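You operate a simulated robot arm through the tools that you are given. There is no shell and no other tool.

The job below is to be done with a simulated robot arm. You get a single attempt, and the scene is never put back.

Task
Set both knobs on the yellow box by its white label and check both divers' lines.
Fine: after each knob, hold the talk button under it till its green lamp lights.

Only the result counts: the job must be done as asked and must still hold three seconds after the hand-in. Knocking over, shifting, dropping, spilling or breaking anything else fails it.

Robot
A 6-joint arm with a two-finger gripper, fixed in place. Base frame: the origin is at the foot of the arm, x ahead of it, y to its left, z up. Units: mm, degrees, N and s.
It reaches about 1298 mm from its shoulder. Its first joint turns from -149.0 to 149.0 degrees. Payload 1.57 kg.
The TCP is the grasp point between the finger pads, 21 mm short of the fingertips. In the tool frame z runs along the fingers and y along their closing line. Largest opening 70 mm; the body of the gripper starts 50 mm behind the TCP.
Orientation is told as [roll, pitch, yaw] about the base's x, y, z axes, in that order, counted from this pose: with the fingers straight down and closing along the base's y, the tool's x points along the base's -x, its y along +y and its z along -z.

Tools
- The arm moves only by the tool play_rows. Its argument "commands" is one flat list of numbers, 7 for each row, row after row: the closure in counts, from 0 (fully open) to 255 (shut), then the shift along the base's x, y, z in cm, then the turn, a rotation vector about the base's x, y, z in degrees. In form: [gripper, dx, dy, dz, ax, ay, az, gripper, dx, dy, dz, ax, ay, az, ...]. A call has 1 to 20 rows; each row shifts and turns the commanded pose from where the row before left it. Rows are played at 5 a second. More than 50 mm and 8.6 degrees between two rows, or a gripper value outside its range, and nothing of the call is played. A pose out of reach is approached as far as the arm can. The call stops where the force on the tool passes 50 N (or 10 N more than at its start, if that is more) or the arm is blocked; 0.2 s more then pass. The fingers move at their own pace and stop on an object; they squeeze with about 26 N. The grip force told is the motor's: it shows also when the fingers shut on nothing. Time passes only in rows, and 0.2 s behind the last, so rows that do not move let the fingers close. It gives the time, the measured TCP pose, the force on the tool (base axes), the opening and the grip force at its end, in the units of the frame above (readings bear some noise), with the torque about the TCP (base axes, N m) and any sound that the robot's microphone picked up.
- Cameras (640 x 400 px; columns grow to the right, rows downward): "scene" is fixed at [221.6, -490, 1436.7]; the picture's right is [0.99, -0.11, 0.00], its down [-0.03, -0.31, -0.95] and it looks along [0.10, 0.95, -0.31] (base axes); focal length 342 px, centre (320, 200). "wrist" rides on the gripper at [79, 4, -81] in the tool frame; the picture's right is [-0.05, 1.00, 0.00], its down [-0.67, -0.04, -0.75] and it looks along [-0.74, -0.04, 0.67] (tool axes); focal length 256 px, centre (320, 200). There is no depth. A picture from a camera that has moved, and an enlarged one, comes with that camera's place and axes in the base frame and with its lens. The place of the scene camera against the robot may be out by one fixed shift of up to 25 mm in any direction.
- capture(camera): a new picture of that camera. No time passes.
- slide_trunk(by): slides the trunk up (or, below 0, down) by that many mm; the arm rides with it, the base frame stays. It gives what a move gives, with no picture.
- zoom(camera, box): a new picture of the part [left, top, right, bottom] of that camera's present view, enlarged. No time passes.
- hand_in(): hands the job in; it is judged then, once.

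Nothing tells you positions but the pictures and the camera data. Unless the task says otherwise, let go and move clear before handing in.

The tools are called after "Call:" as a command line: name --argument value ..., lists and objects as JSON in quotes. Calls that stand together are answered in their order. play_rows: Moves the arm, as the interface text tells. Its arguments: {"type":"object","properties":{"commands":{"type":"array","items":{"type":"number"}}},"required":["commands"]} The other tools are called the same way: slide_trunk (by) slides the trunk up or down; capture (camera) takes a picture; zoom (camera, box) takes an enlarged picture of a part of a camera's view; hand_in () hands the job in.

At the start:

```text
time_s: 0.0
tcp_pos: [223.7, 538.6, 1152.3]
tcp_rot: [0.0, 0.0, -0.1]
contact_force: [0.6, -0.4, -0.4]
ft_torque: [-0.01, 0.0, 0.01]
opening: 69.7
grasp_force: 0.1
trunk travel left (down, up): [-833.0, 137.0]
```

scene: 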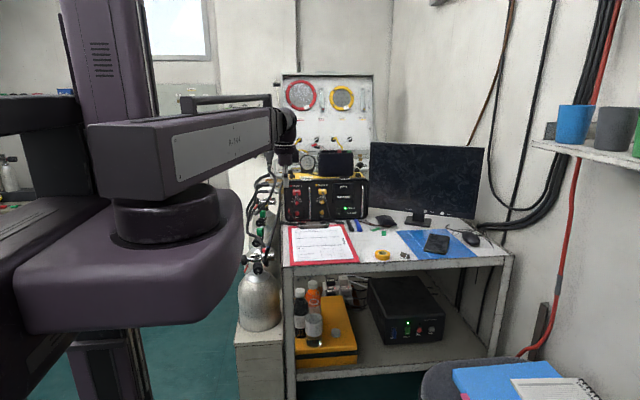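
wrist: 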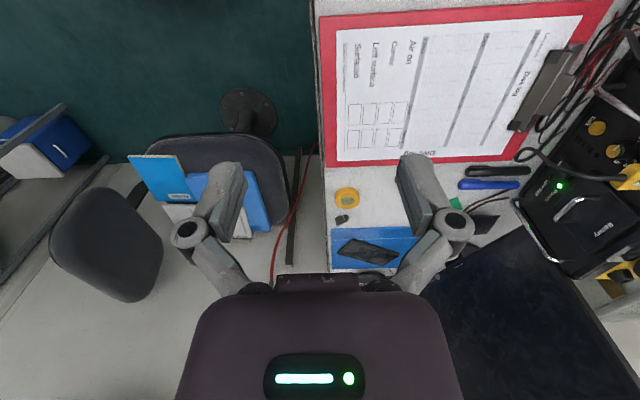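

I see a desk with a clipboard, a black-faced box with knobs and a green lamp, a monitor, and a shelf below. I take a closer look at the box before moving.

Call:
zoom --camera "scene" --box '[270, 140, 390, 230]'

Call:
zoom --camera "wrist" --box '[480, 40, 640, 300]'

Call:
zoom --camera "scene" --box '[270, 70, 390, 150]'

Call:
zoom --camera "scene" --box '[230, 210, 490, 370]'

```text
4.44 times, centred on (330, 185) of scene
camera zoom: at [221.6, -490.0, 1436.7], right [0.99, -0.11, 0.0], down [-0.03, -0.31, -0.95], along [0.1, 0.95, -0.31], focal length 1521 px, centre (276, 267)
```

zoom: 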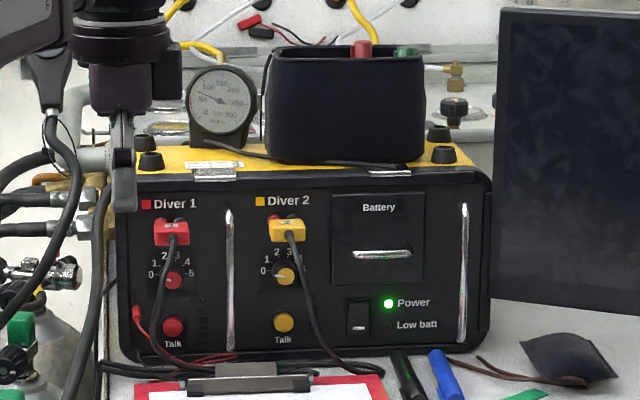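

```text
1.54 times, centred on (560, 170) of wrist
camera zoom: at [145.5, 541.2, 1233.9], right [0.05, 1.0, 0.0], down [0.67, -0.04, 0.75], along [0.74, -0.04, -0.67], focal length 394 px, centre (-49, 246)
```

zoom: 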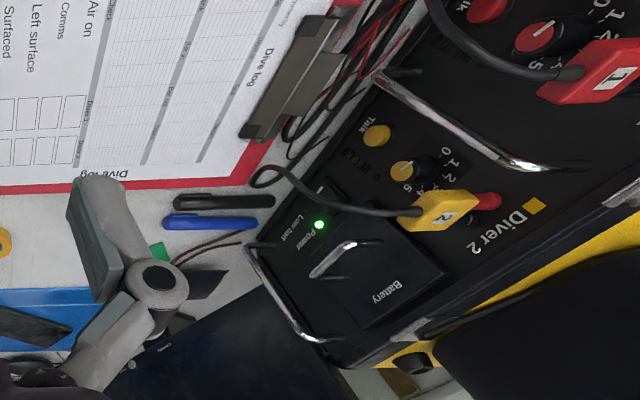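

```text
5.00 times, centred on (330, 110) of scene
camera zoom: at [221.6, -490.0, 1436.7], right [0.99, -0.11, 0.0], down [-0.03, -0.31, -0.95], along [0.1, 0.95, -0.31], focal length 1711 px, centre (270, 650)
```

zoom: 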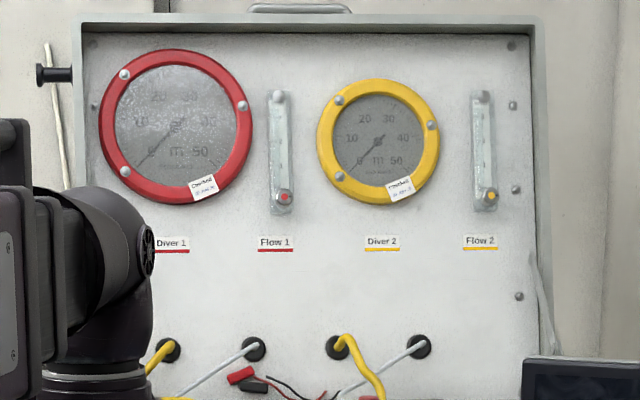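

```text
2.46 times, centred on (360, 290) of scene
camera zoom: at [221.6, -490.0, 1436.7], right [0.99, -0.11, 0.0], down [-0.03, -0.31, -0.95], along [0.1, 0.95, -0.31], focal length 842 px, centre (222, -22)
```

zoom: 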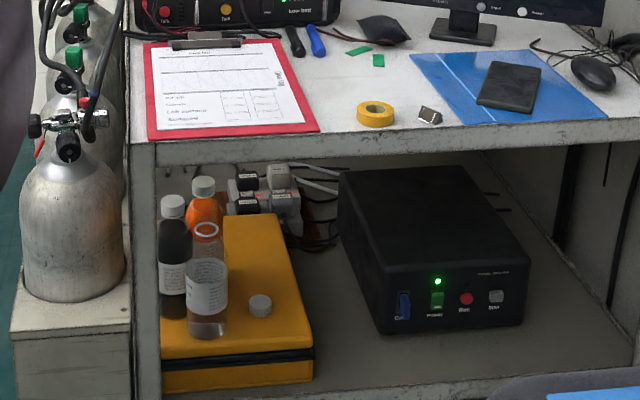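

The yellow box carries two knobs (Diver 1 red, Diver 2 yellow), each with a Talk button below. There is a small white label at the top front; I try to read it.

Call:
zoom --camera "scene" --box '[296, 164, 326, 182]'

Call:
zoom --camera "scene" --box '[288, 178, 338, 210]'

Call:
zoom --camera "scene" --box '[290, 195, 340, 225]'

Call:
zoom --camera "wrist" --box '[560, 70, 640, 150]'

```text
16.00 times, centred on (311, 173) of scene
camera zoom: at [221.6, -490.0, 1436.7], right [0.99, -0.11, 0.0], down [-0.03, -0.31, -0.95], along [0.1, 0.95, -0.31], focal length 5474 px, centre (464, 632)
```

zoom: 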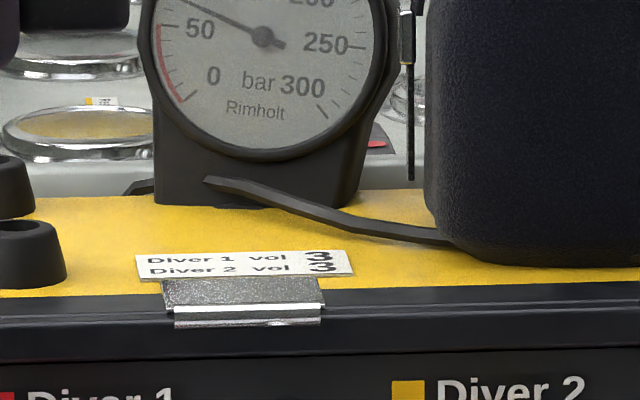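

```text
12.50 times, centred on (313, 194) of scene
camera zoom: at [221.6, -490.0, 1436.7], right [0.99, -0.11, 0.0], down [-0.03, -0.31, -0.95], along [0.1, 0.95, -0.31], focal length 4277 px, centre (408, 275)
```

zoom: 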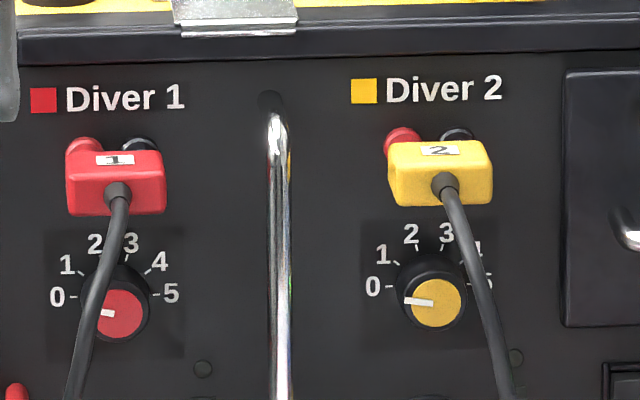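

```text
12.80 times, centred on (315, 210) of scene
camera zoom: at [221.6, -490.0, 1436.7], right [0.99, -0.11, 0.0], down [-0.03, -0.31, -0.95], along [0.1, 0.95, -0.31], focal length 4380 px, centre (384, 72)
```

zoom: 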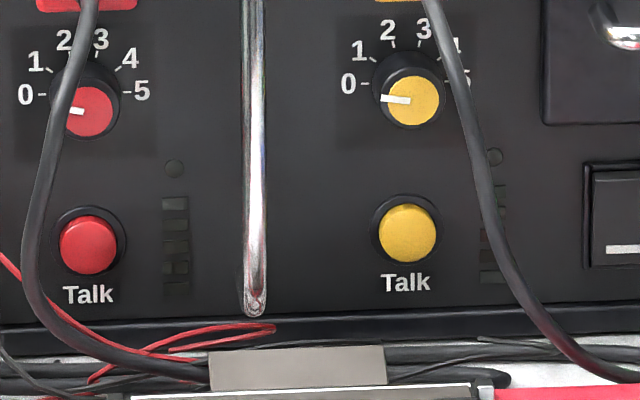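

```text
5.00 times, centred on (600, 110) of wrist
camera zoom: at [145.5, 541.2, 1233.9], right [0.05, 1.0, 0.0], down [0.67, -0.04, 0.75], along [0.74, -0.04, -0.67], focal length 1280 px, centre (-1080, 650)
```

zoom: 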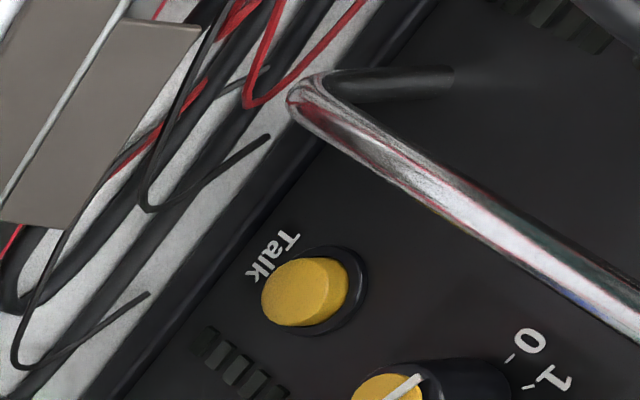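

The label reads "Diver 1 vol 3 / Diver 2 vol 3" as far as I can see (I'll verify close up); knobs seem to stand at 0, roughly at (270, 936, 947) and (382, 936, 950), on a face looking toward -y. Next I turn the gripper to point along +y with the camera above, still far from the box.

Call:
play_rows --commands '[0, 0, 0, 0, 4.62, 4.62, -4.62, 0, 0, 0, 0, 4.62, 4.62, -4.62, 0, 0, 0, 0, 4.62, 4.62, -4.62, 0, 0, 0, 0, 4.62, 4.62, -4.62, 0, 0, 0, 0, 4.62, 4.62, -4.62]'

Call:
capture --camera "scene"

Call:
capture --camera "wrist"

```text
time_s: 1.2
tcp_pos: [224.9, 536.5, 1182.3]
tcp_rot: [19.1, 26.6, -19.3]
contact_force: [-0.1, 0.0, -0.2]
ft_torque: [-0.01, -0.02, 0.01]
opening: 69.7
grasp_force: 0.1
out of reach, approached as far as the arm can: row 2, 3, 4, 5
trunk travel left (down, up): [-833.0, 137.0]
```

```text
taken
```

scene: 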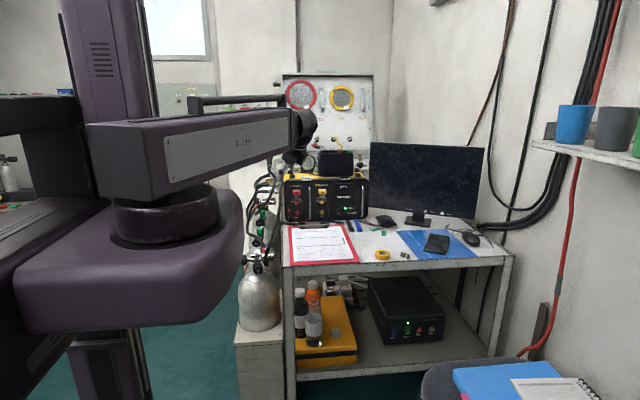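

```text
taken
camera wrist: at [183.2, 527.5, 1287.3], right [0.5, 0.83, 0.27], down [0.76, -0.56, 0.32], along [0.41, 0.05, -0.91], focal length 256 px, centre (320, 200)
```

wrist: 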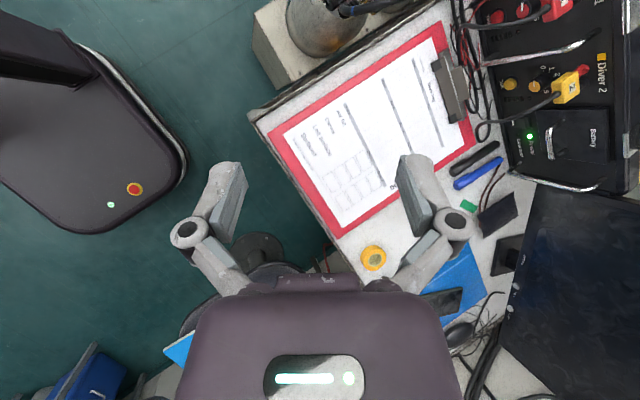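

Some rows were out of reach, so the arm is limited at this height/pose. I look at the arm's structure to understand.

Call:
zoom --camera "scene" --box '[0, 0, 340, 212]'

Call:
zoom --camera "scene" --box '[240, 80, 340, 170]'

```text
1.88 times, centred on (170, 106) of scene
camera zoom: at [221.6, -490.0, 1436.7], right [0.99, -0.11, 0.0], down [-0.03, -0.31, -0.95], along [0.1, 0.95, -0.31], focal length 644 px, centre (602, 377)
```

zoom: 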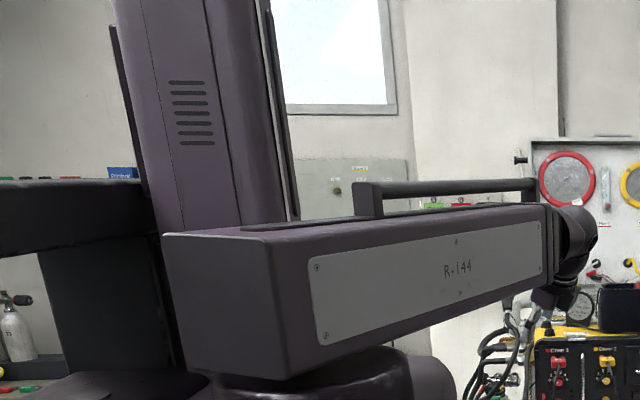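

```text
4.44 times, centred on (290, 125) of scene
camera zoom: at [221.6, -490.0, 1436.7], right [0.99, -0.11, 0.0], down [-0.03, -0.31, -0.95], along [0.1, 0.95, -0.31], focal length 1521 px, centre (453, 533)
```

zoom: 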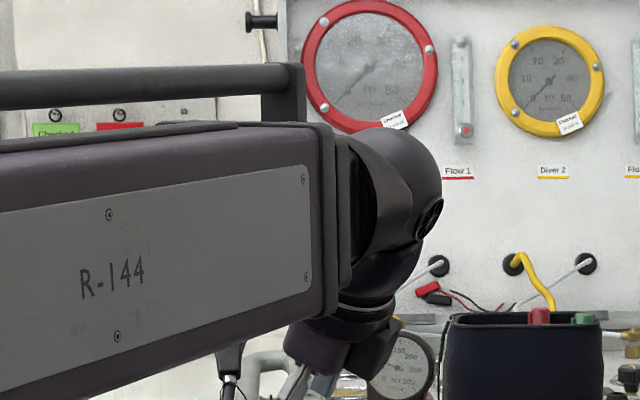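

The arm can't change height by itself (the trunk does that): it seems to be a beam on a vertical axis with a wrist, so the TCP rises as the tool levels out. I continue the turn, letting z rise along.

Call:
play_rows --commands '[0, 0, 0, 1.2, 4.62, 4.62, -4.62, 0, 0, 0, 1.4, 4.62, 4.62, -4.62, 0, 0, 0, 1.6, 4.62, 4.62, -4.62, 0, 0, 0, 1.6, 4.62, 4.62, -4.62, 0, 0, 0, 1.8, 4.62, 4.62, -4.62]'

Call:
capture --camera "wrist"

Call:
capture --camera "scene"

```text
time_s: 2.4
tcp_pos: [245.9, 575.3, 1254.0]
tcp_rot: [33.1, 57.7, -33.3]
contact_force: [-0.9, 0.4, 0.3]
ft_torque: [0.04, -0.01, -0.01]
opening: 70.1
grasp_force: 0.0
out of reach, approached as far as the arm can: row 2, 3, 4, 5
trunk travel left (down, up): [-833.0, 137.0]
```

```text
taken
camera wrist: at [238.1, 532.0, 1360.2], right [0.87, 0.43, 0.25], down [0.49, -0.84, -0.24], along [0.1, 0.33, -0.94], focal length 256 px, centre (320, 200)
```

wrist: 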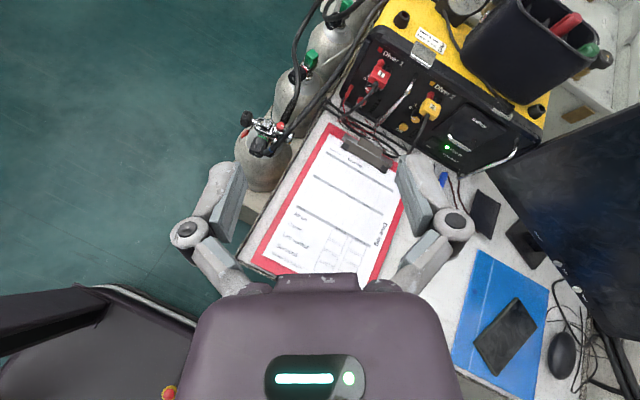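

```text
taken
```

scene: 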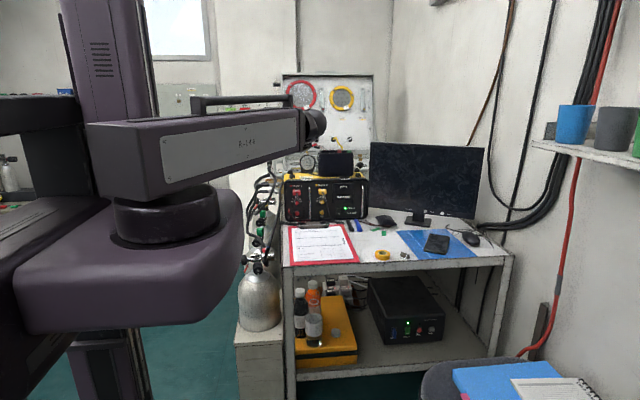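

The label and box are in the wrist view now; I zoom to read the label and the knob dials.

Call:
zoom --camera "wrist" --box '[405, 22, 455, 60]'

Call:
zoom --camera "wrist" --box '[330, 30, 490, 160]'

Call:
zoom --camera "wrist" --box '[220, 0, 420, 200]'

```text
10.53 times, centred on (430, 41) of wrist
camera zoom: at [238.1, 532.0, 1360.2], right [0.87, 0.43, 0.25], down [0.49, -0.84, -0.24], along [0.1, 0.33, -0.94], focal length 2695 px, centre (-838, 1874)
```

zoom: 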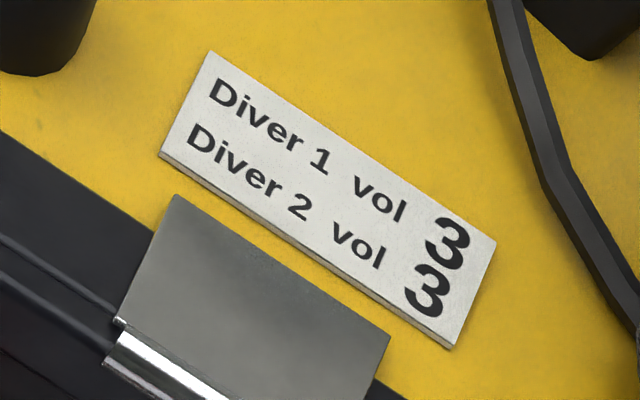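

```text
3.08 times, centred on (410, 95) of wrist
camera zoom: at [238.1, 532.0, 1360.2], right [0.87, 0.43, 0.25], down [0.49, -0.84, -0.24], along [0.1, 0.33, -0.94], focal length 788 px, centre (43, 523)
```

zoom: 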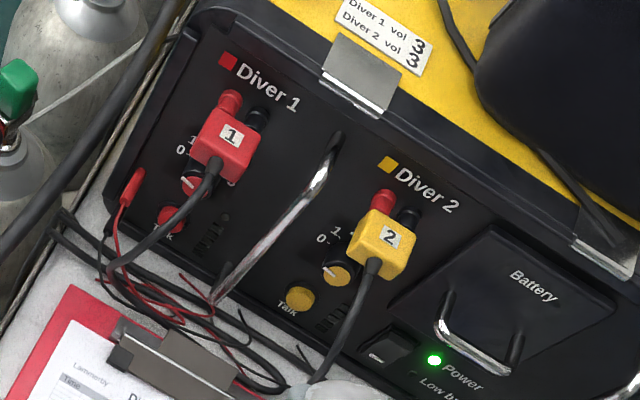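

```text
2.00 times, centred on (320, 100) of wrist
camera zoom: at [238.1, 532.0, 1360.2], right [0.87, 0.43, 0.25], down [0.49, -0.84, -0.24], along [0.1, 0.33, -0.94], focal length 512 px, centre (320, 400)
```

zoom: 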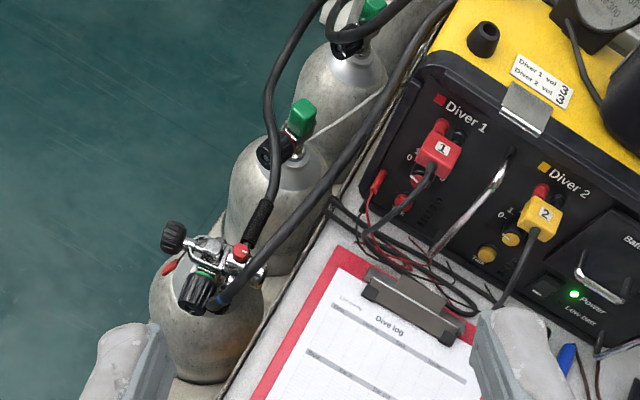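

The label clearly reads Diver 1 vol 3 and Diver 2 vol 3. I finish levelling the tool while moving forward (the arm was at its shortest reach), still well above the box.

Call:
play_rows --commands '[0, 0, 4, 1.5, 4.62, 4.62, -4.62, 0, 0, 4, 1.5, 4.62, 4.62, -4.62, 0, 0, 4, 1.5, 4.62, 4.62, -4.62, 0, 0, 4, 1.5, 4.62, 4.62, -4.62, 0, 0, 4, 1.5, 4.62, 4.62, -4.62]'

Call:
capture --camera "wrist"

Call:
capture --camera "scene"

```text
time_s: 3.6
tcp_pos: [250.3, 774.0, 1338.3]
tcp_rot: [-46.0, 89.9, -136.2]
contact_force: [0.1, 0.1, -0.5]
ft_torque: [-0.02, 0.03, 0.02]
opening: 69.7
grasp_force: 0.0
out of reach, approached as far as the arm can: row 2, 5
trunk travel left (down, up): [-833.0, 137.0]
```

```text
taken
camera wrist: at [253.6, 692.8, 1417.7], right [1.0, 0.0, -0.06], down [-0.04, -0.75, -0.66], along [-0.04, 0.67, -0.74], focal length 256 px, centre (320, 200)
```

wrist: 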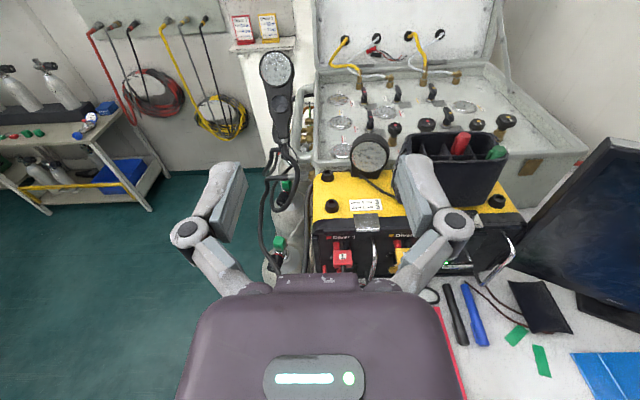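

```text
taken
```

scene: 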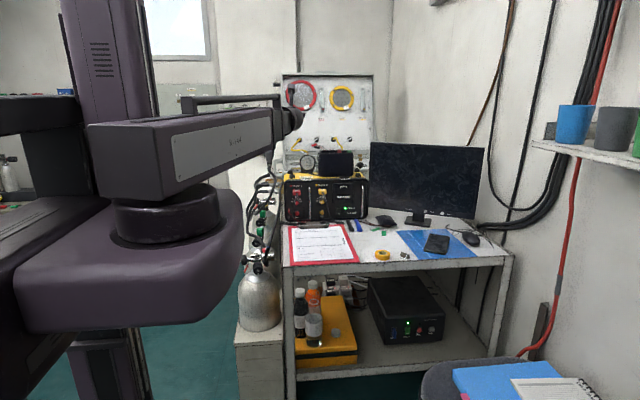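

The tool is now level, pointing at the box from above. I check the hose gauge on the left and the box surroundings before lowering the trunk.

Call:
zoom --camera "wrist" --box '[220, 30, 420, 290]'

Call:
zoom --camera "scene" --box '[240, 80, 380, 240]'

```text
1.54 times, centred on (320, 160) of wrist
camera zoom: at [253.6, 692.8, 1417.7], right [1.0, 0.0, -0.06], down [-0.04, -0.75, -0.66], along [-0.04, 0.67, -0.74], focal length 394 px, centre (320, 262)
```

zoom: 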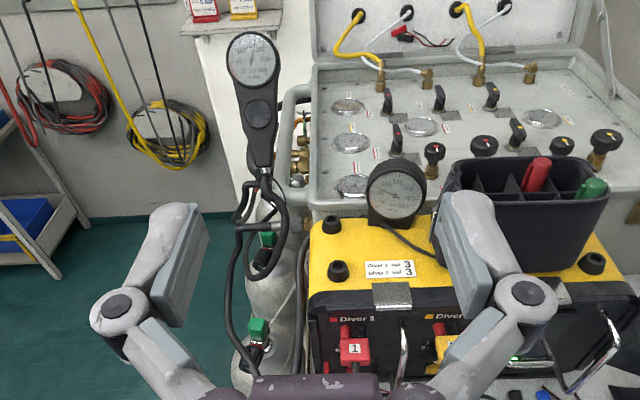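

```text
2.50 times, centred on (310, 160) of scene
camera zoom: at [221.6, -490.0, 1436.7], right [0.99, -0.11, 0.0], down [-0.03, -0.31, -0.95], along [0.1, 0.95, -0.31], focal length 855 px, centre (345, 300)
```

zoom: 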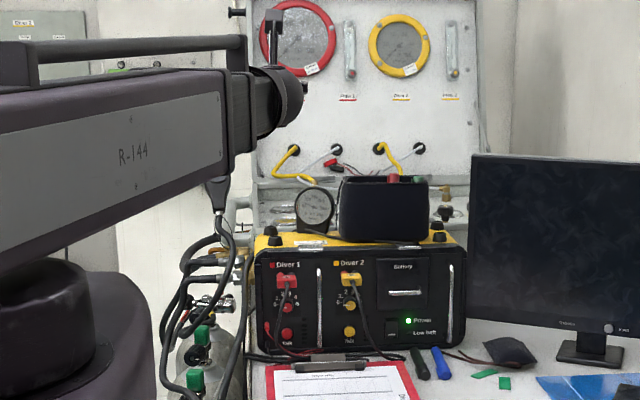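

The hung gauge is far behind (y≈1100) and clear of my path. I lower the trunk in steps to bring the gripper before the box.

Call:
slide_trunk --by -120

Call:
capture --camera "scene"

Call:
capture --camera "wrist"

```text
time_s: 5.1
tcp_pos: [249.3, 771.3, 1217.4]
tcp_rot: [-12.2, 89.9, -102.1]
contact_force: [0.5, -0.7, 0.1]
ft_torque: [0.02, 0.01, -0.04]
opening: 70.2
grasp_force: 0.1
trunk travel left (down, up): [-713.0, 257.0]
```

```text
taken
```

scene: 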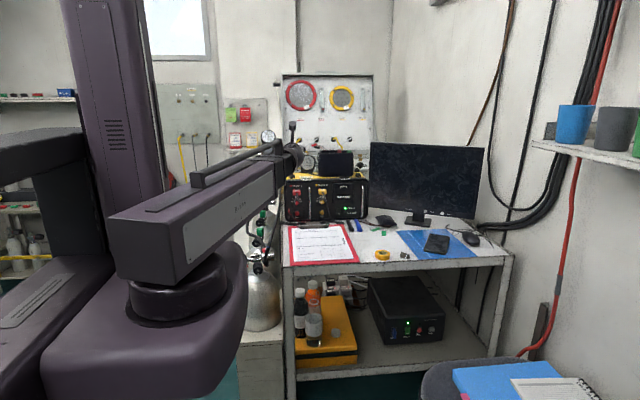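

```text
taken
camera wrist: at [253.7, 691.2, 1298.2], right [1.0, 0.0, -0.05], down [-0.04, -0.75, -0.66], along [-0.04, 0.67, -0.74], focal length 256 px, centre (320, 200)
```

wrist: 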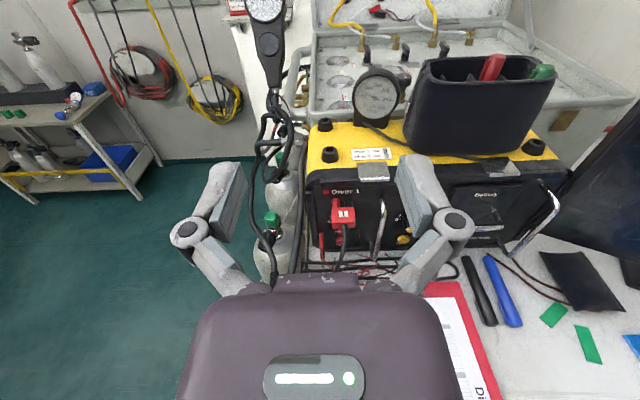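

No contact and the beam is clear of the tanks so far. I lower another 100 mm.

Call:
slide_trunk --by -100

Call:
capture --camera "scene"

Call:
capture --camera "wrist"

```text
time_s: 6.4
tcp_pos: [250.0, 772.2, 1117.8]
tcp_rot: [-13.5, 90.0, -103.5]
contact_force: [-0.3, 0.4, 1.2]
ft_torque: [-0.01, 0.0, -0.02]
opening: 70.0
grasp_force: 0.1
trunk travel left (down, up): [-613.0, 357.0]
```

```text
taken
```

scene: 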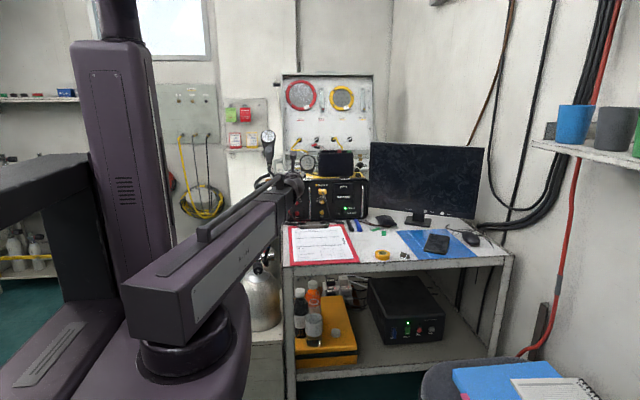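

```text
taken
camera wrist: at [253.7, 691.2, 1198.2], right [1.0, 0.0, -0.05], down [-0.04, -0.75, -0.66], along [-0.04, 0.67, -0.74], focal length 256 px, centre (320, 200)
```

wrist: 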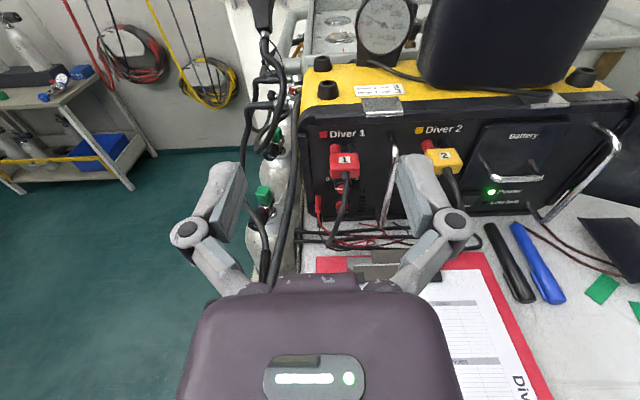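

The panel is in view. I zoom to measure the knobs, plugs, cables, buttons and handles.

Call:
zoom --camera "wrist" --box '[290, 110, 480, 240]'

Call:
zoom --camera "wrist" --box '[300, 140, 390, 230]'

Call:
zoom --camera "scene" --box '[270, 165, 380, 235]'

```text
3.08 times, centred on (385, 175) of wrist
camera zoom: at [253.7, 691.2, 1198.2], right [1.0, 0.0, -0.05], down [-0.04, -0.75, -0.66], along [-0.04, 0.67, -0.74], focal length 788 px, centre (120, 277)
```

zoom: 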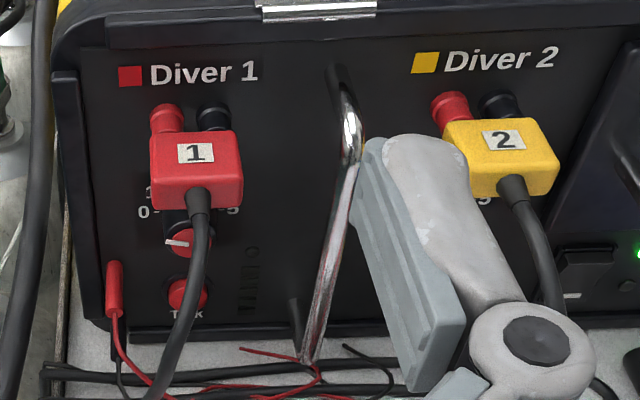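

```text
4.44 times, centred on (345, 185) of wrist
camera zoom: at [253.7, 691.2, 1198.2], right [1.0, 0.0, -0.05], down [-0.04, -0.75, -0.66], along [-0.04, 0.67, -0.74], focal length 1138 px, centre (209, 267)
```

zoom: 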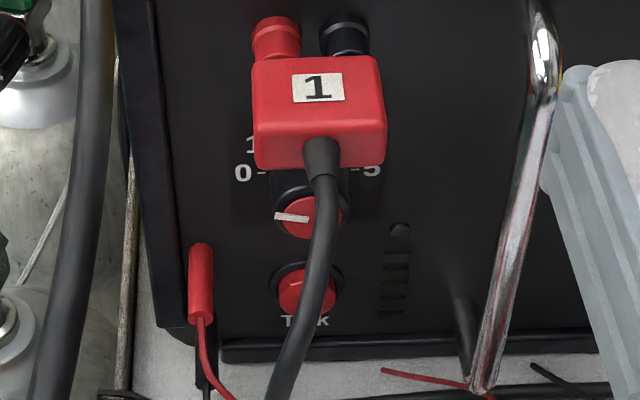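

```text
5.71 times, centred on (325, 200) of scene
camera zoom: at [221.6, -490.0, 1436.7], right [0.99, -0.11, 0.0], down [-0.03, -0.31, -0.95], along [0.1, 0.95, -0.31], focal length 1955 px, centre (291, 200)
```

zoom: 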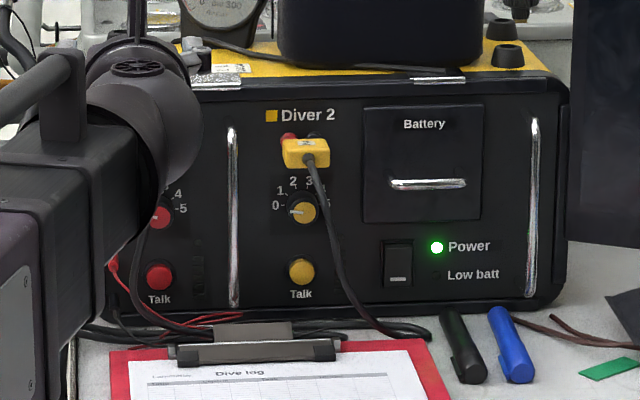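

I want a better depth estimate, so I shift the camera sideways 100 mm (free space) and view the panel again.

Call:
play_rows --commands '[0, 3.5, 0, 0, 0, 0, 0, 0, 3.5, 0, 0, 0, 0, 0, 0, 3, 0, 0, 0, 0, 0]'

Call:
capture --camera "wrist"

Call:
zoom --camera "wrist" --box '[300, 140, 390, 230]'

Call:
zoom --camera "wrist" --box '[215, 130, 305, 230]'

```text
time_s: 7.2
tcp_pos: [350.7, 771.8, 1117.0]
tcp_rot: [-10.4, 89.8, -100.3]
contact_force: [-0.4, 0.5, -0.2]
ft_torque: [-0.01, -0.05, 0.01]
opening: 70.2
grasp_force: 0.1
trunk travel left (down, up): [-613.0, 357.0]
```

```text
taken
camera wrist: at [354.2, 690.7, 1197.9], right [1.0, 0.0, -0.05], down [-0.04, -0.75, -0.66], along [-0.04, 0.67, -0.75], focal length 256 px, centre (320, 200)
```

wrist: 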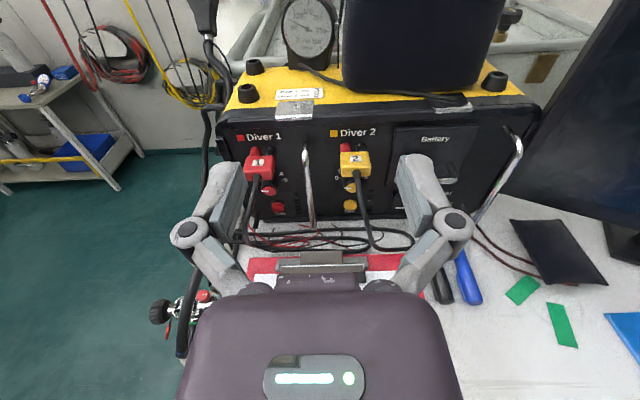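

```text
4.44 times, centred on (345, 185) of wrist
camera zoom: at [354.2, 690.7, 1197.9], right [1.0, 0.0, -0.05], down [-0.04, -0.75, -0.66], along [-0.04, 0.67, -0.75], focal length 1138 px, centre (209, 267)
```

zoom: 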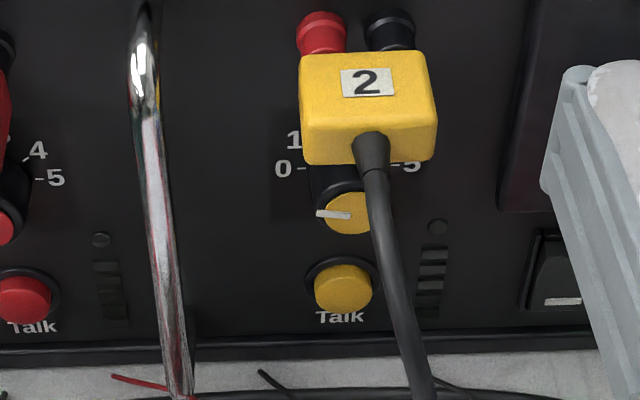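

```text
4.00 times, centred on (260, 180) of wrist
camera zoom: at [354.2, 690.7, 1197.9], right [1.0, 0.0, -0.05], down [-0.04, -0.75, -0.66], along [-0.04, 0.67, -0.75], focal length 1024 px, centre (560, 280)
```

zoom: 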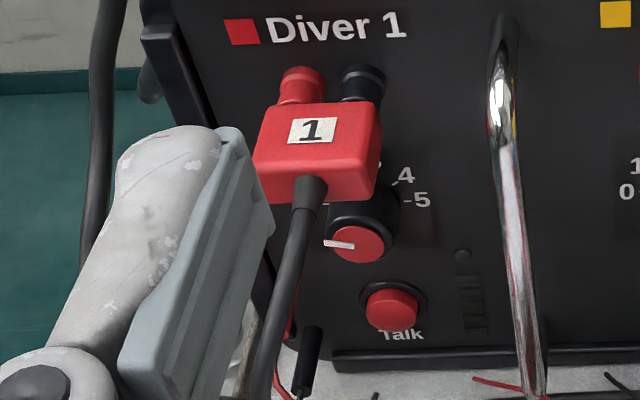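

Triangulating: panel face y≈957, knob caps at about (272, 935, 950) and (383, 935, 949), talk buttons about (272, 952, 897) and (385, 952, 895), handle bar at x≈327; the plug cables arc out about 100 mm in front of the knobs (cable 1 to the left, cable 2 to the right). I look at the arm again and test whether it can change height by itself.

Call:
zoom --camera "scene" --box '[60, 130, 380, 330]'

Call:
play_rows --commands '[0, 0, 0, 1, 0, 0, 0]'

```text
2.00 times, centred on (220, 230) of scene
camera zoom: at [221.6, -490.0, 1436.7], right [0.99, -0.11, 0.0], down [-0.03, -0.31, -0.95], along [0.1, 0.95, -0.31], focal length 684 px, centre (520, 140)
```

zoom: 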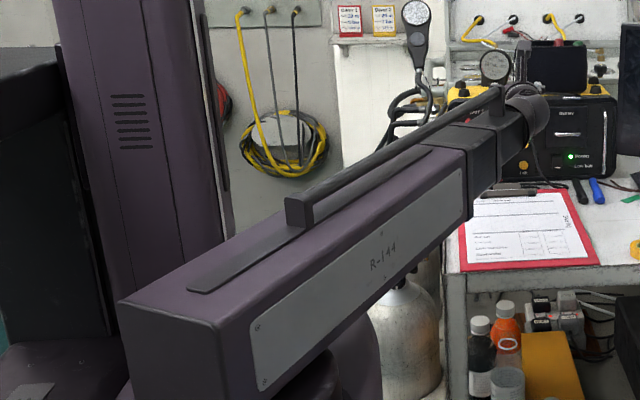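

```text
time_s: 7.6
tcp_pos: [350.8, 771.3, 1118.5]
tcp_rot: [-9.2, 90.0, -99.2]
contact_force: [-0.7, 0.2, -0.3]
ft_torque: [-0.04, -0.01, -0.04]
opening: 70.0
grasp_force: 0.0
out of reach, approached as far as the arm can: row 1
trunk travel left (down, up): [-613.0, 357.0]
```

Confirmed: height comes only from the trunk, and the beam telescopes. I now turn the gripper so the fingers close vertically and the tool points in from the right (away from cable 1), still up high, then inspect.

Call:
play_rows --commands '[130, 0, 0, 0, 0, 8.18, 0, 130, 0, 0, 0, 0, 8.18, 0, 130, 0, 0, 0, 0, 8.18, 0, 130, 0, 0, 0, 0, 8.18, 0, 130, 0, 0, 0, 0, 8.18, 0, 130, 0, 0, 0, 0, 8.18, 0, 130, 0, 0, 0, 0, 8.18, 0, 130, 0, 0, 0, 0, 8.18, 0, 130, 0, 0, 0, 0, 8.18, 0, 130, 0, 0, 0, 0, 8.18, 0, 130, 0, 0, 0, 0, 8.18, 0, 130, 0, 0, 0, 0, 0, 7, 130, 0, 0, 0, 0, 0, 7, 130, 0, 0, 0, 0, 0, 7, 130, 0, 0, 0, 0, 0, 7]'

Call:
capture --camera "scene"

Call:
capture --camera "wrist"

Call:
zoom --camera "scene" --box '[260, 130, 420, 230]'

```text
time_s: 10.8
tcp_pos: [336.9, 779.8, 1133.2]
tcp_rot: [-94.9, 4.5, -152.9]
contact_force: [1.9, 0.5, -0.6]
ft_torque: [-0.01, 0.02, 0.0]
opening: 34.3
grasp_force: 0.0
out of reach, approached as far as the arm can: row 11, 13, 14, 15
trunk travel left (down, up): [-613.0, 357.0]
```

```text
taken
```

scene: 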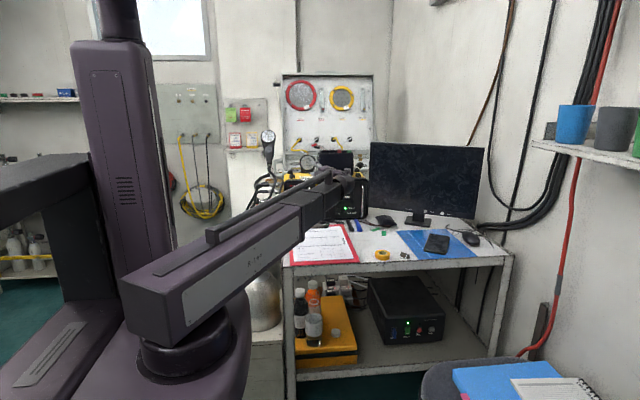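

```text
taken
camera wrist: at [444.8, 744.9, 1129.8], right [-0.02, 0.09, -1.0], down [-0.25, -0.97, -0.08], along [-0.97, 0.25, 0.04], focal length 256 px, centre (320, 200)
```

wrist: 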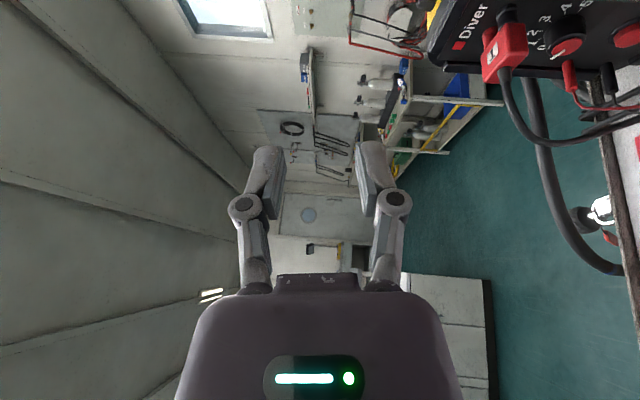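

```text
4.00 times, centred on (340, 180) of scene
camera zoom: at [221.6, -490.0, 1436.7], right [0.99, -0.11, 0.0], down [-0.03, -0.31, -0.95], along [0.1, 0.95, -0.31], focal length 1369 px, centre (240, 280)
```

zoom: 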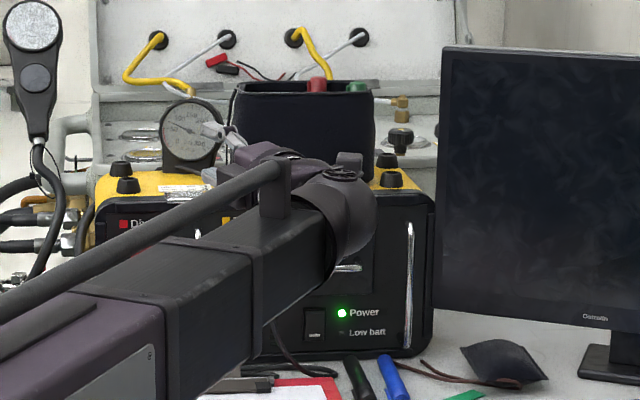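

The gripper now points left-forward with vertical closing, but it ended 5° pitched up and 15 mm high (solver not quite settled). I correct the pitch and height.

Call:
play_rows --commands '[130, 0, 0, -0.8, -2.25, -1.15, 0, 130, 0, 0, -0.8, -2.25, -1.15, 0, 130, 0, 0, 0, 0, 0, 0]'

Call:
zoom --camera "wrist" --box '[440, 0, 640, 120]'

```text
time_s: 11.6
tcp_pos: [336.3, 781.4, 1122.7]
tcp_rot: [-91.2, 6.8, -152.8]
contact_force: [-0.1, 0.1, 0.6]
ft_torque: [-0.03, 0.01, 0.03]
opening: 34.2
grasp_force: 0.1
out of reach, approached as far as the arm can: row 2
trunk travel left (down, up): [-613.0, 357.0]
```

```text
3.20 times, centred on (540, 60) of wrist
camera zoom: at [443.5, 745.2, 1126.3], right [0.05, 0.05, -1.0], down [-0.25, -0.97, -0.06], along [-0.97, 0.25, -0.04], focal length 819 px, centre (-384, 648)
```

zoom: 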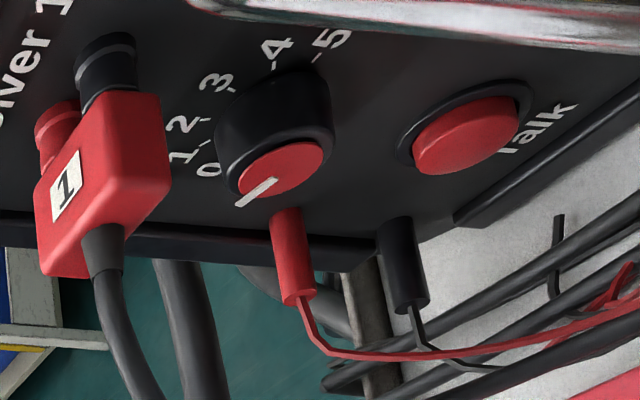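

I check whether the wrist camera has a visible body, seen from the scene camera.

Call:
zoom --camera "scene" --box '[320, 155, 380, 195]'

Call:
capture --camera "wrist"

```text
10.00 times, centred on (350, 175) of scene
camera zoom: at [221.6, -490.0, 1436.7], right [0.99, -0.11, 0.0], down [-0.03, -0.31, -0.95], along [0.1, 0.95, -0.31], focal length 3422 px, centre (20, 450)
```

zoom: 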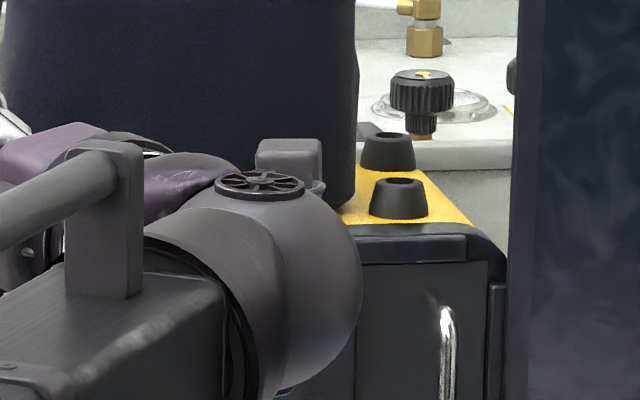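

```text
taken
camera wrist: at [443.5, 745.2, 1126.3], right [0.05, 0.05, -1.0], down [-0.25, -0.97, -0.06], along [-0.97, 0.25, -0.04], focal length 256 px, centre (320, 200)
```

wrist: 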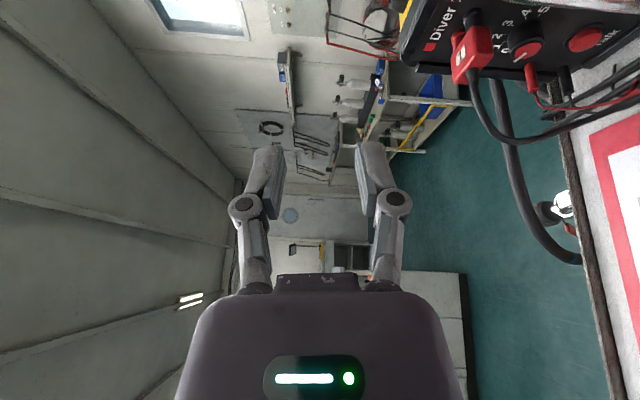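

The camera has a small body, so I'll approach knob 1 with only ~13° of yaw from the right (clear of both cables). I set that orientation here in free air and test that the wrist can roll clockwise a further 27°.

Call:
play_rows --commands '[130, 0, 0, 0, 0, 0, -7.15, 130, 0, 0, 0, 0, 0, -7.15, 130, 0, 0, 0, -0.9, 3.9, 0, 130, 0, 0, 0, 0, 0, 0]'

Call:
capture --camera "wrist"

Call:
play_rows --commands '[130, 0, 0, 0, -1.52, 6.57, 0, 130, 0, 0, 0, -1.52, 6.57, 0, 130, 0, 0, 0, -1.52, 6.57, 0, 130, 0, 0, 0, -1.52, 6.57, 0, 130, 0, 0, 0, 0, 0, 0]'

Call:
capture --camera "wrist"

```text
time_s: 12.6
tcp_pos: [332.1, 782.8, 1129.2]
tcp_rot: [-93.3, 3.6, -167.5]
contact_force: [-0.6, -0.4, -0.6]
ft_torque: [0.03, -0.02, -0.01]
opening: 34.4
grasp_force: 0.1
out of reach, approached as far as the arm can: row 3
trunk travel left (down, up): [-613.0, 357.0]
```

```text
taken
camera wrist: at [426.8, 721.3, 1125.9], right [0.0, 0.06, -1.0], down [-0.49, -0.87, -0.05], along [-0.87, 0.49, 0.03], focal length 256 px, centre (320, 200)
```

wrist: 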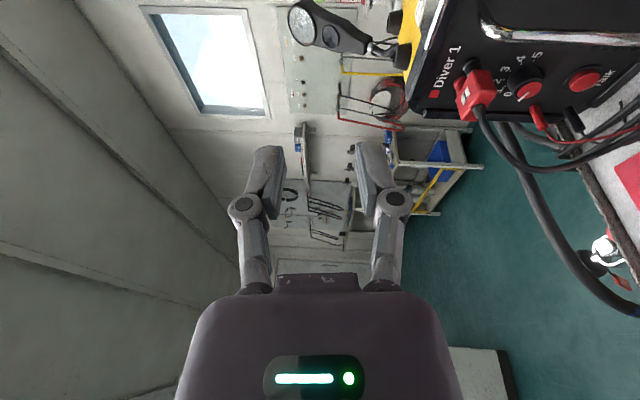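

```text
time_s: 13.8
tcp_pos: [300.3, 797.2, 1154.5]
tcp_rot: [-101.7, -10.2, -170.3]
contact_force: [0.5, -0.5, -0.7]
ft_torque: [0.01, -0.01, 0.02]
opening: 34.3
grasp_force: 0.1
out of reach, approached as far as the arm can: row 1, 2, 3, 4
trunk travel left (down, up): [-613.0, 357.0]
```

```text
taken
camera wrist: at [386.9, 733.1, 1121.7], right [-0.26, 0.16, -0.95], down [-0.54, -0.84, 0.0], along [-0.8, 0.52, 0.3], focal length 256 px, centre (320, 200)
```

wrist: 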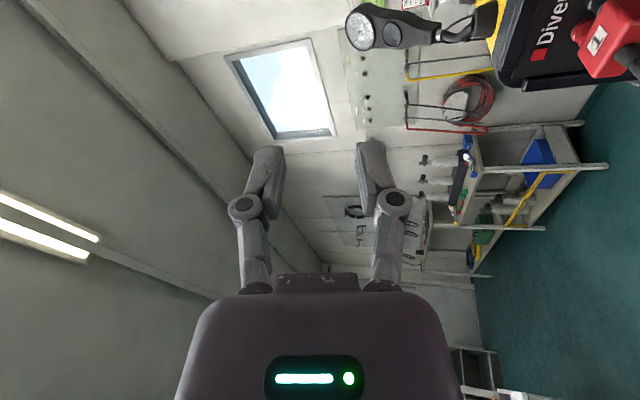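

The wrist roll is at its limit with the camera on the right, so I'll use the camera-left orientation instead (roll back the other way), which also clears the cables for both knobs. Rolling back now in free air.

Call:
play_rows --commands '[130, 0, 0, 0, 1.07, -8.02, -1.64, 130, 0, 0, 0, 1.07, -8.02, -1.64, 130, 0, 0, 0, 1.07, -8.02, -1.64, 130, 0, 0, 0, 1.07, -8.02, -1.64, 130, 0, 0, 0, 1.07, -8.02, -1.64, 130, 0, 0, 0, 1.07, -8.02, -1.64, 130, 0, 0, 0, 1.07, -8.02, -1.64, 130, 0, 0, 0, 1.07, -8.02, -1.64, 130, 0, 0, 0, 1.07, -8.02, -1.64, 130, 0, 0, 0, 1.07, -8.02, -1.64, 130, 0, 0, 0, 1.07, -8.02, -1.64, 130, 0, 0, 0, 1.07, -8.02, -1.64, 130, 0, 0, 0, 0, 0, 0]'

Call:
capture --camera "wrist"

```text
time_s: 16.6
tcp_pos: [299.0, 798.0, 1154.5]
tcp_rot: [-174.4, 78.5, 103.5]
contact_force: [-0.1, 0.2, 0.6]
ft_torque: [0.0, 0.0, 0.0]
opening: 34.1
grasp_force: 0.2
trunk travel left (down, up): [-613.0, 357.0]
```

```text
taken
camera wrist: at [317.7, 704.4, 1217.4], right [0.99, 0.15, -0.07], down [0.03, -0.6, -0.8], along [-0.16, 0.79, -0.6], focal length 256 px, centre (320, 200)
```

wrist: 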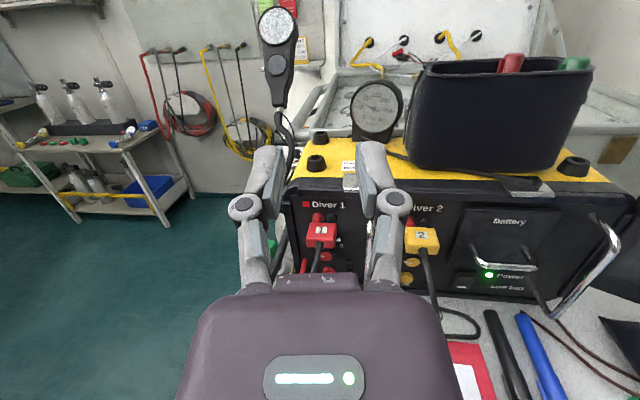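

Rolling works in this direction. I continue to camera-left, level the tool, set 20° yaw from the right and pre-roll for the first clockwise stroke.

Call:
play_rows --commands '[130, 0, 0, 0, 1.07, -8.03, -1.62, 130, 0, 0, 0, 1.07, -8.03, -1.62, 130, 0, 0, 0, 1.07, -8.03, -1.62, 130, 0, 0, 0, 1.07, -8.03, -1.62, 130, 0, 0, 0, 1.07, -8.03, -1.62, 130, 0, 0, 0, 1.07, -8.03, -1.62, 130, 0, 0, 0, 1.07, -8.03, -1.62, 130, 0, 0, 0, 1.07, -8.03, -1.62, 130, 0, 0, 0, 1.07, -8.03, -1.62, 130, 0, 0, 0, 1.07, -8.03, -1.62, 130, 0, 0, 0, 1.07, -8.03, -1.62, 130, 0, 0, -1.8, -5.65, -0.75, 0, 130, 0, 0, -1.8, -5.65, -0.75, 0, 130, 0, 0, 0, 0, 0, 6.2, 130, 0, 0, 0, 0, 0, 6.2, 130, 0, 0, 0, 0, 0, 0]'

Call:
capture --camera "wrist"

Call:
capture --camera "scene"

```text
time_s: 20.0
tcp_pos: [299.5, 798.7, 1116.6]
tcp_rot: [90.1, 0.5, 20.1]
contact_force: [0.1, 0.3, -0.4]
ft_torque: [0.0, 0.03, 0.02]
opening: 34.2
grasp_force: 0.1
trunk travel left (down, up): [-613.0, 357.0]
```

```text
taken
camera wrist: at [252.4, 694.4, 1123.7], right [0.06, 0.02, 1.0], down [0.88, -0.47, -0.04], along [0.47, 0.88, -0.05], focal length 256 px, centre (320, 200)
```

wrist: 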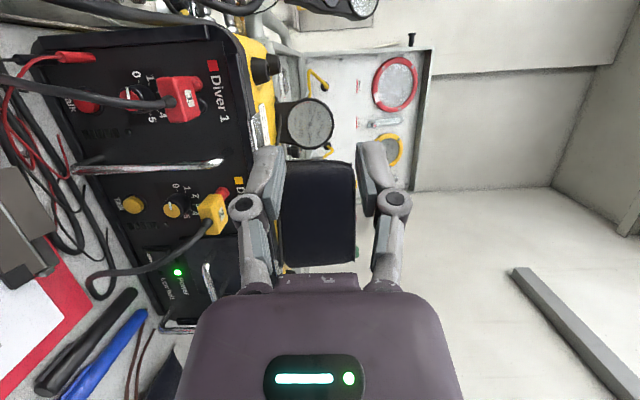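

```text
taken
```

scene: 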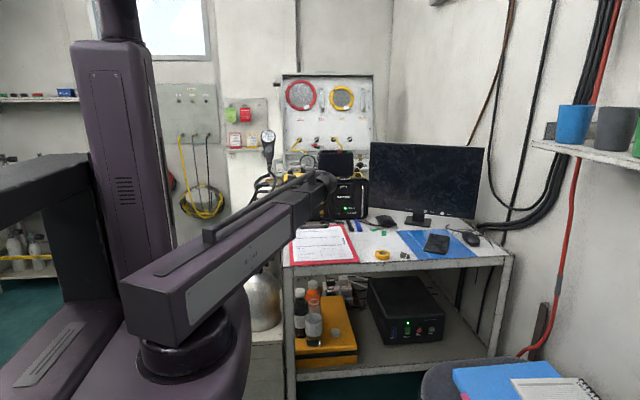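

Orientation is now exactly as wanted (fingers closing vertically, 20° from the right). I zoom from this new viewpoint to refine the cable, knob and button positions.

Call:
zoom --camera "wrist" --box '[60, 50, 240, 160]'

Call:
zoom --camera "wrist" --box '[80, 150, 260, 300]'

```text
3.56 times, centred on (150, 105) of wrist
camera zoom: at [252.4, 694.4, 1123.7], right [0.06, 0.02, 1.0], down [0.88, -0.47, -0.04], along [0.47, 0.88, -0.05], focal length 910 px, centre (924, 538)
```

zoom: 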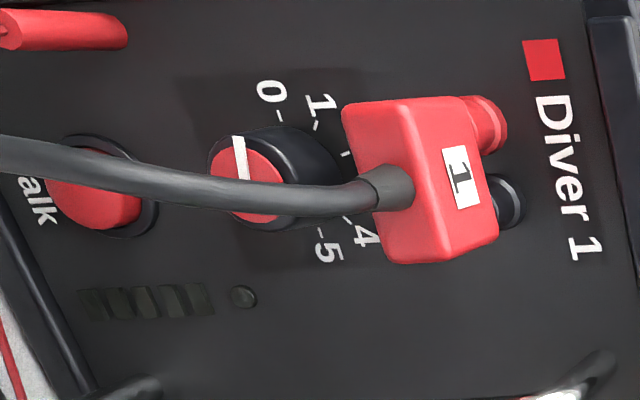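

```text
2.67 times, centred on (170, 225) of wrist
camera zoom: at [252.4, 694.4, 1123.7], right [0.06, 0.02, 1.0], down [0.88, -0.47, -0.04], along [0.47, 0.88, -0.05], focal length 683 px, centre (720, 133)
```

zoom: 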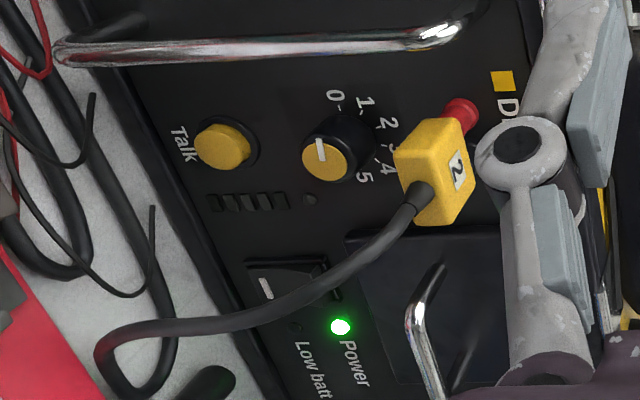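

Positions agree within a few mm. I lower the trunk 100 mm, then check.

Call:
slide_trunk --by -100

Call:
capture --camera "scene"

Call:
capture --camera "wrist"

```text
time_s: 21.4
tcp_pos: [298.7, 798.5, 1017.6]
tcp_rot: [90.0, 0.4, 20.0]
contact_force: [0.0, -0.3, 0.1]
ft_torque: [0.04, 0.02, -0.01]
opening: 34.5
grasp_force: 0.0
trunk travel left (down, up): [-513.0, 457.0]
```

```text
taken
```

scene: 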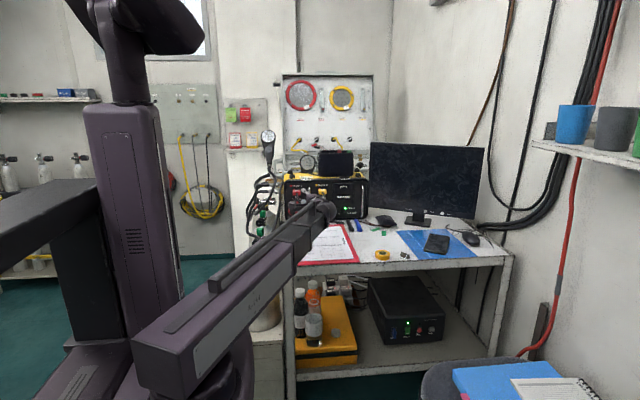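

```text
taken
camera wrist: at [252.4, 694.4, 1023.9], right [0.06, 0.02, 1.0], down [0.88, -0.47, -0.04], along [0.47, 0.88, -0.04], focal length 256 px, centre (320, 200)
```

wrist: 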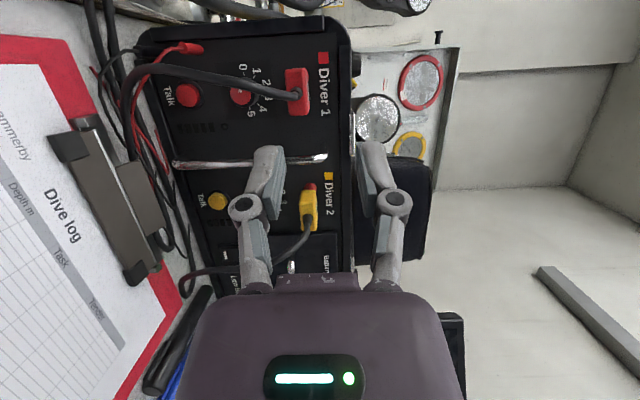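

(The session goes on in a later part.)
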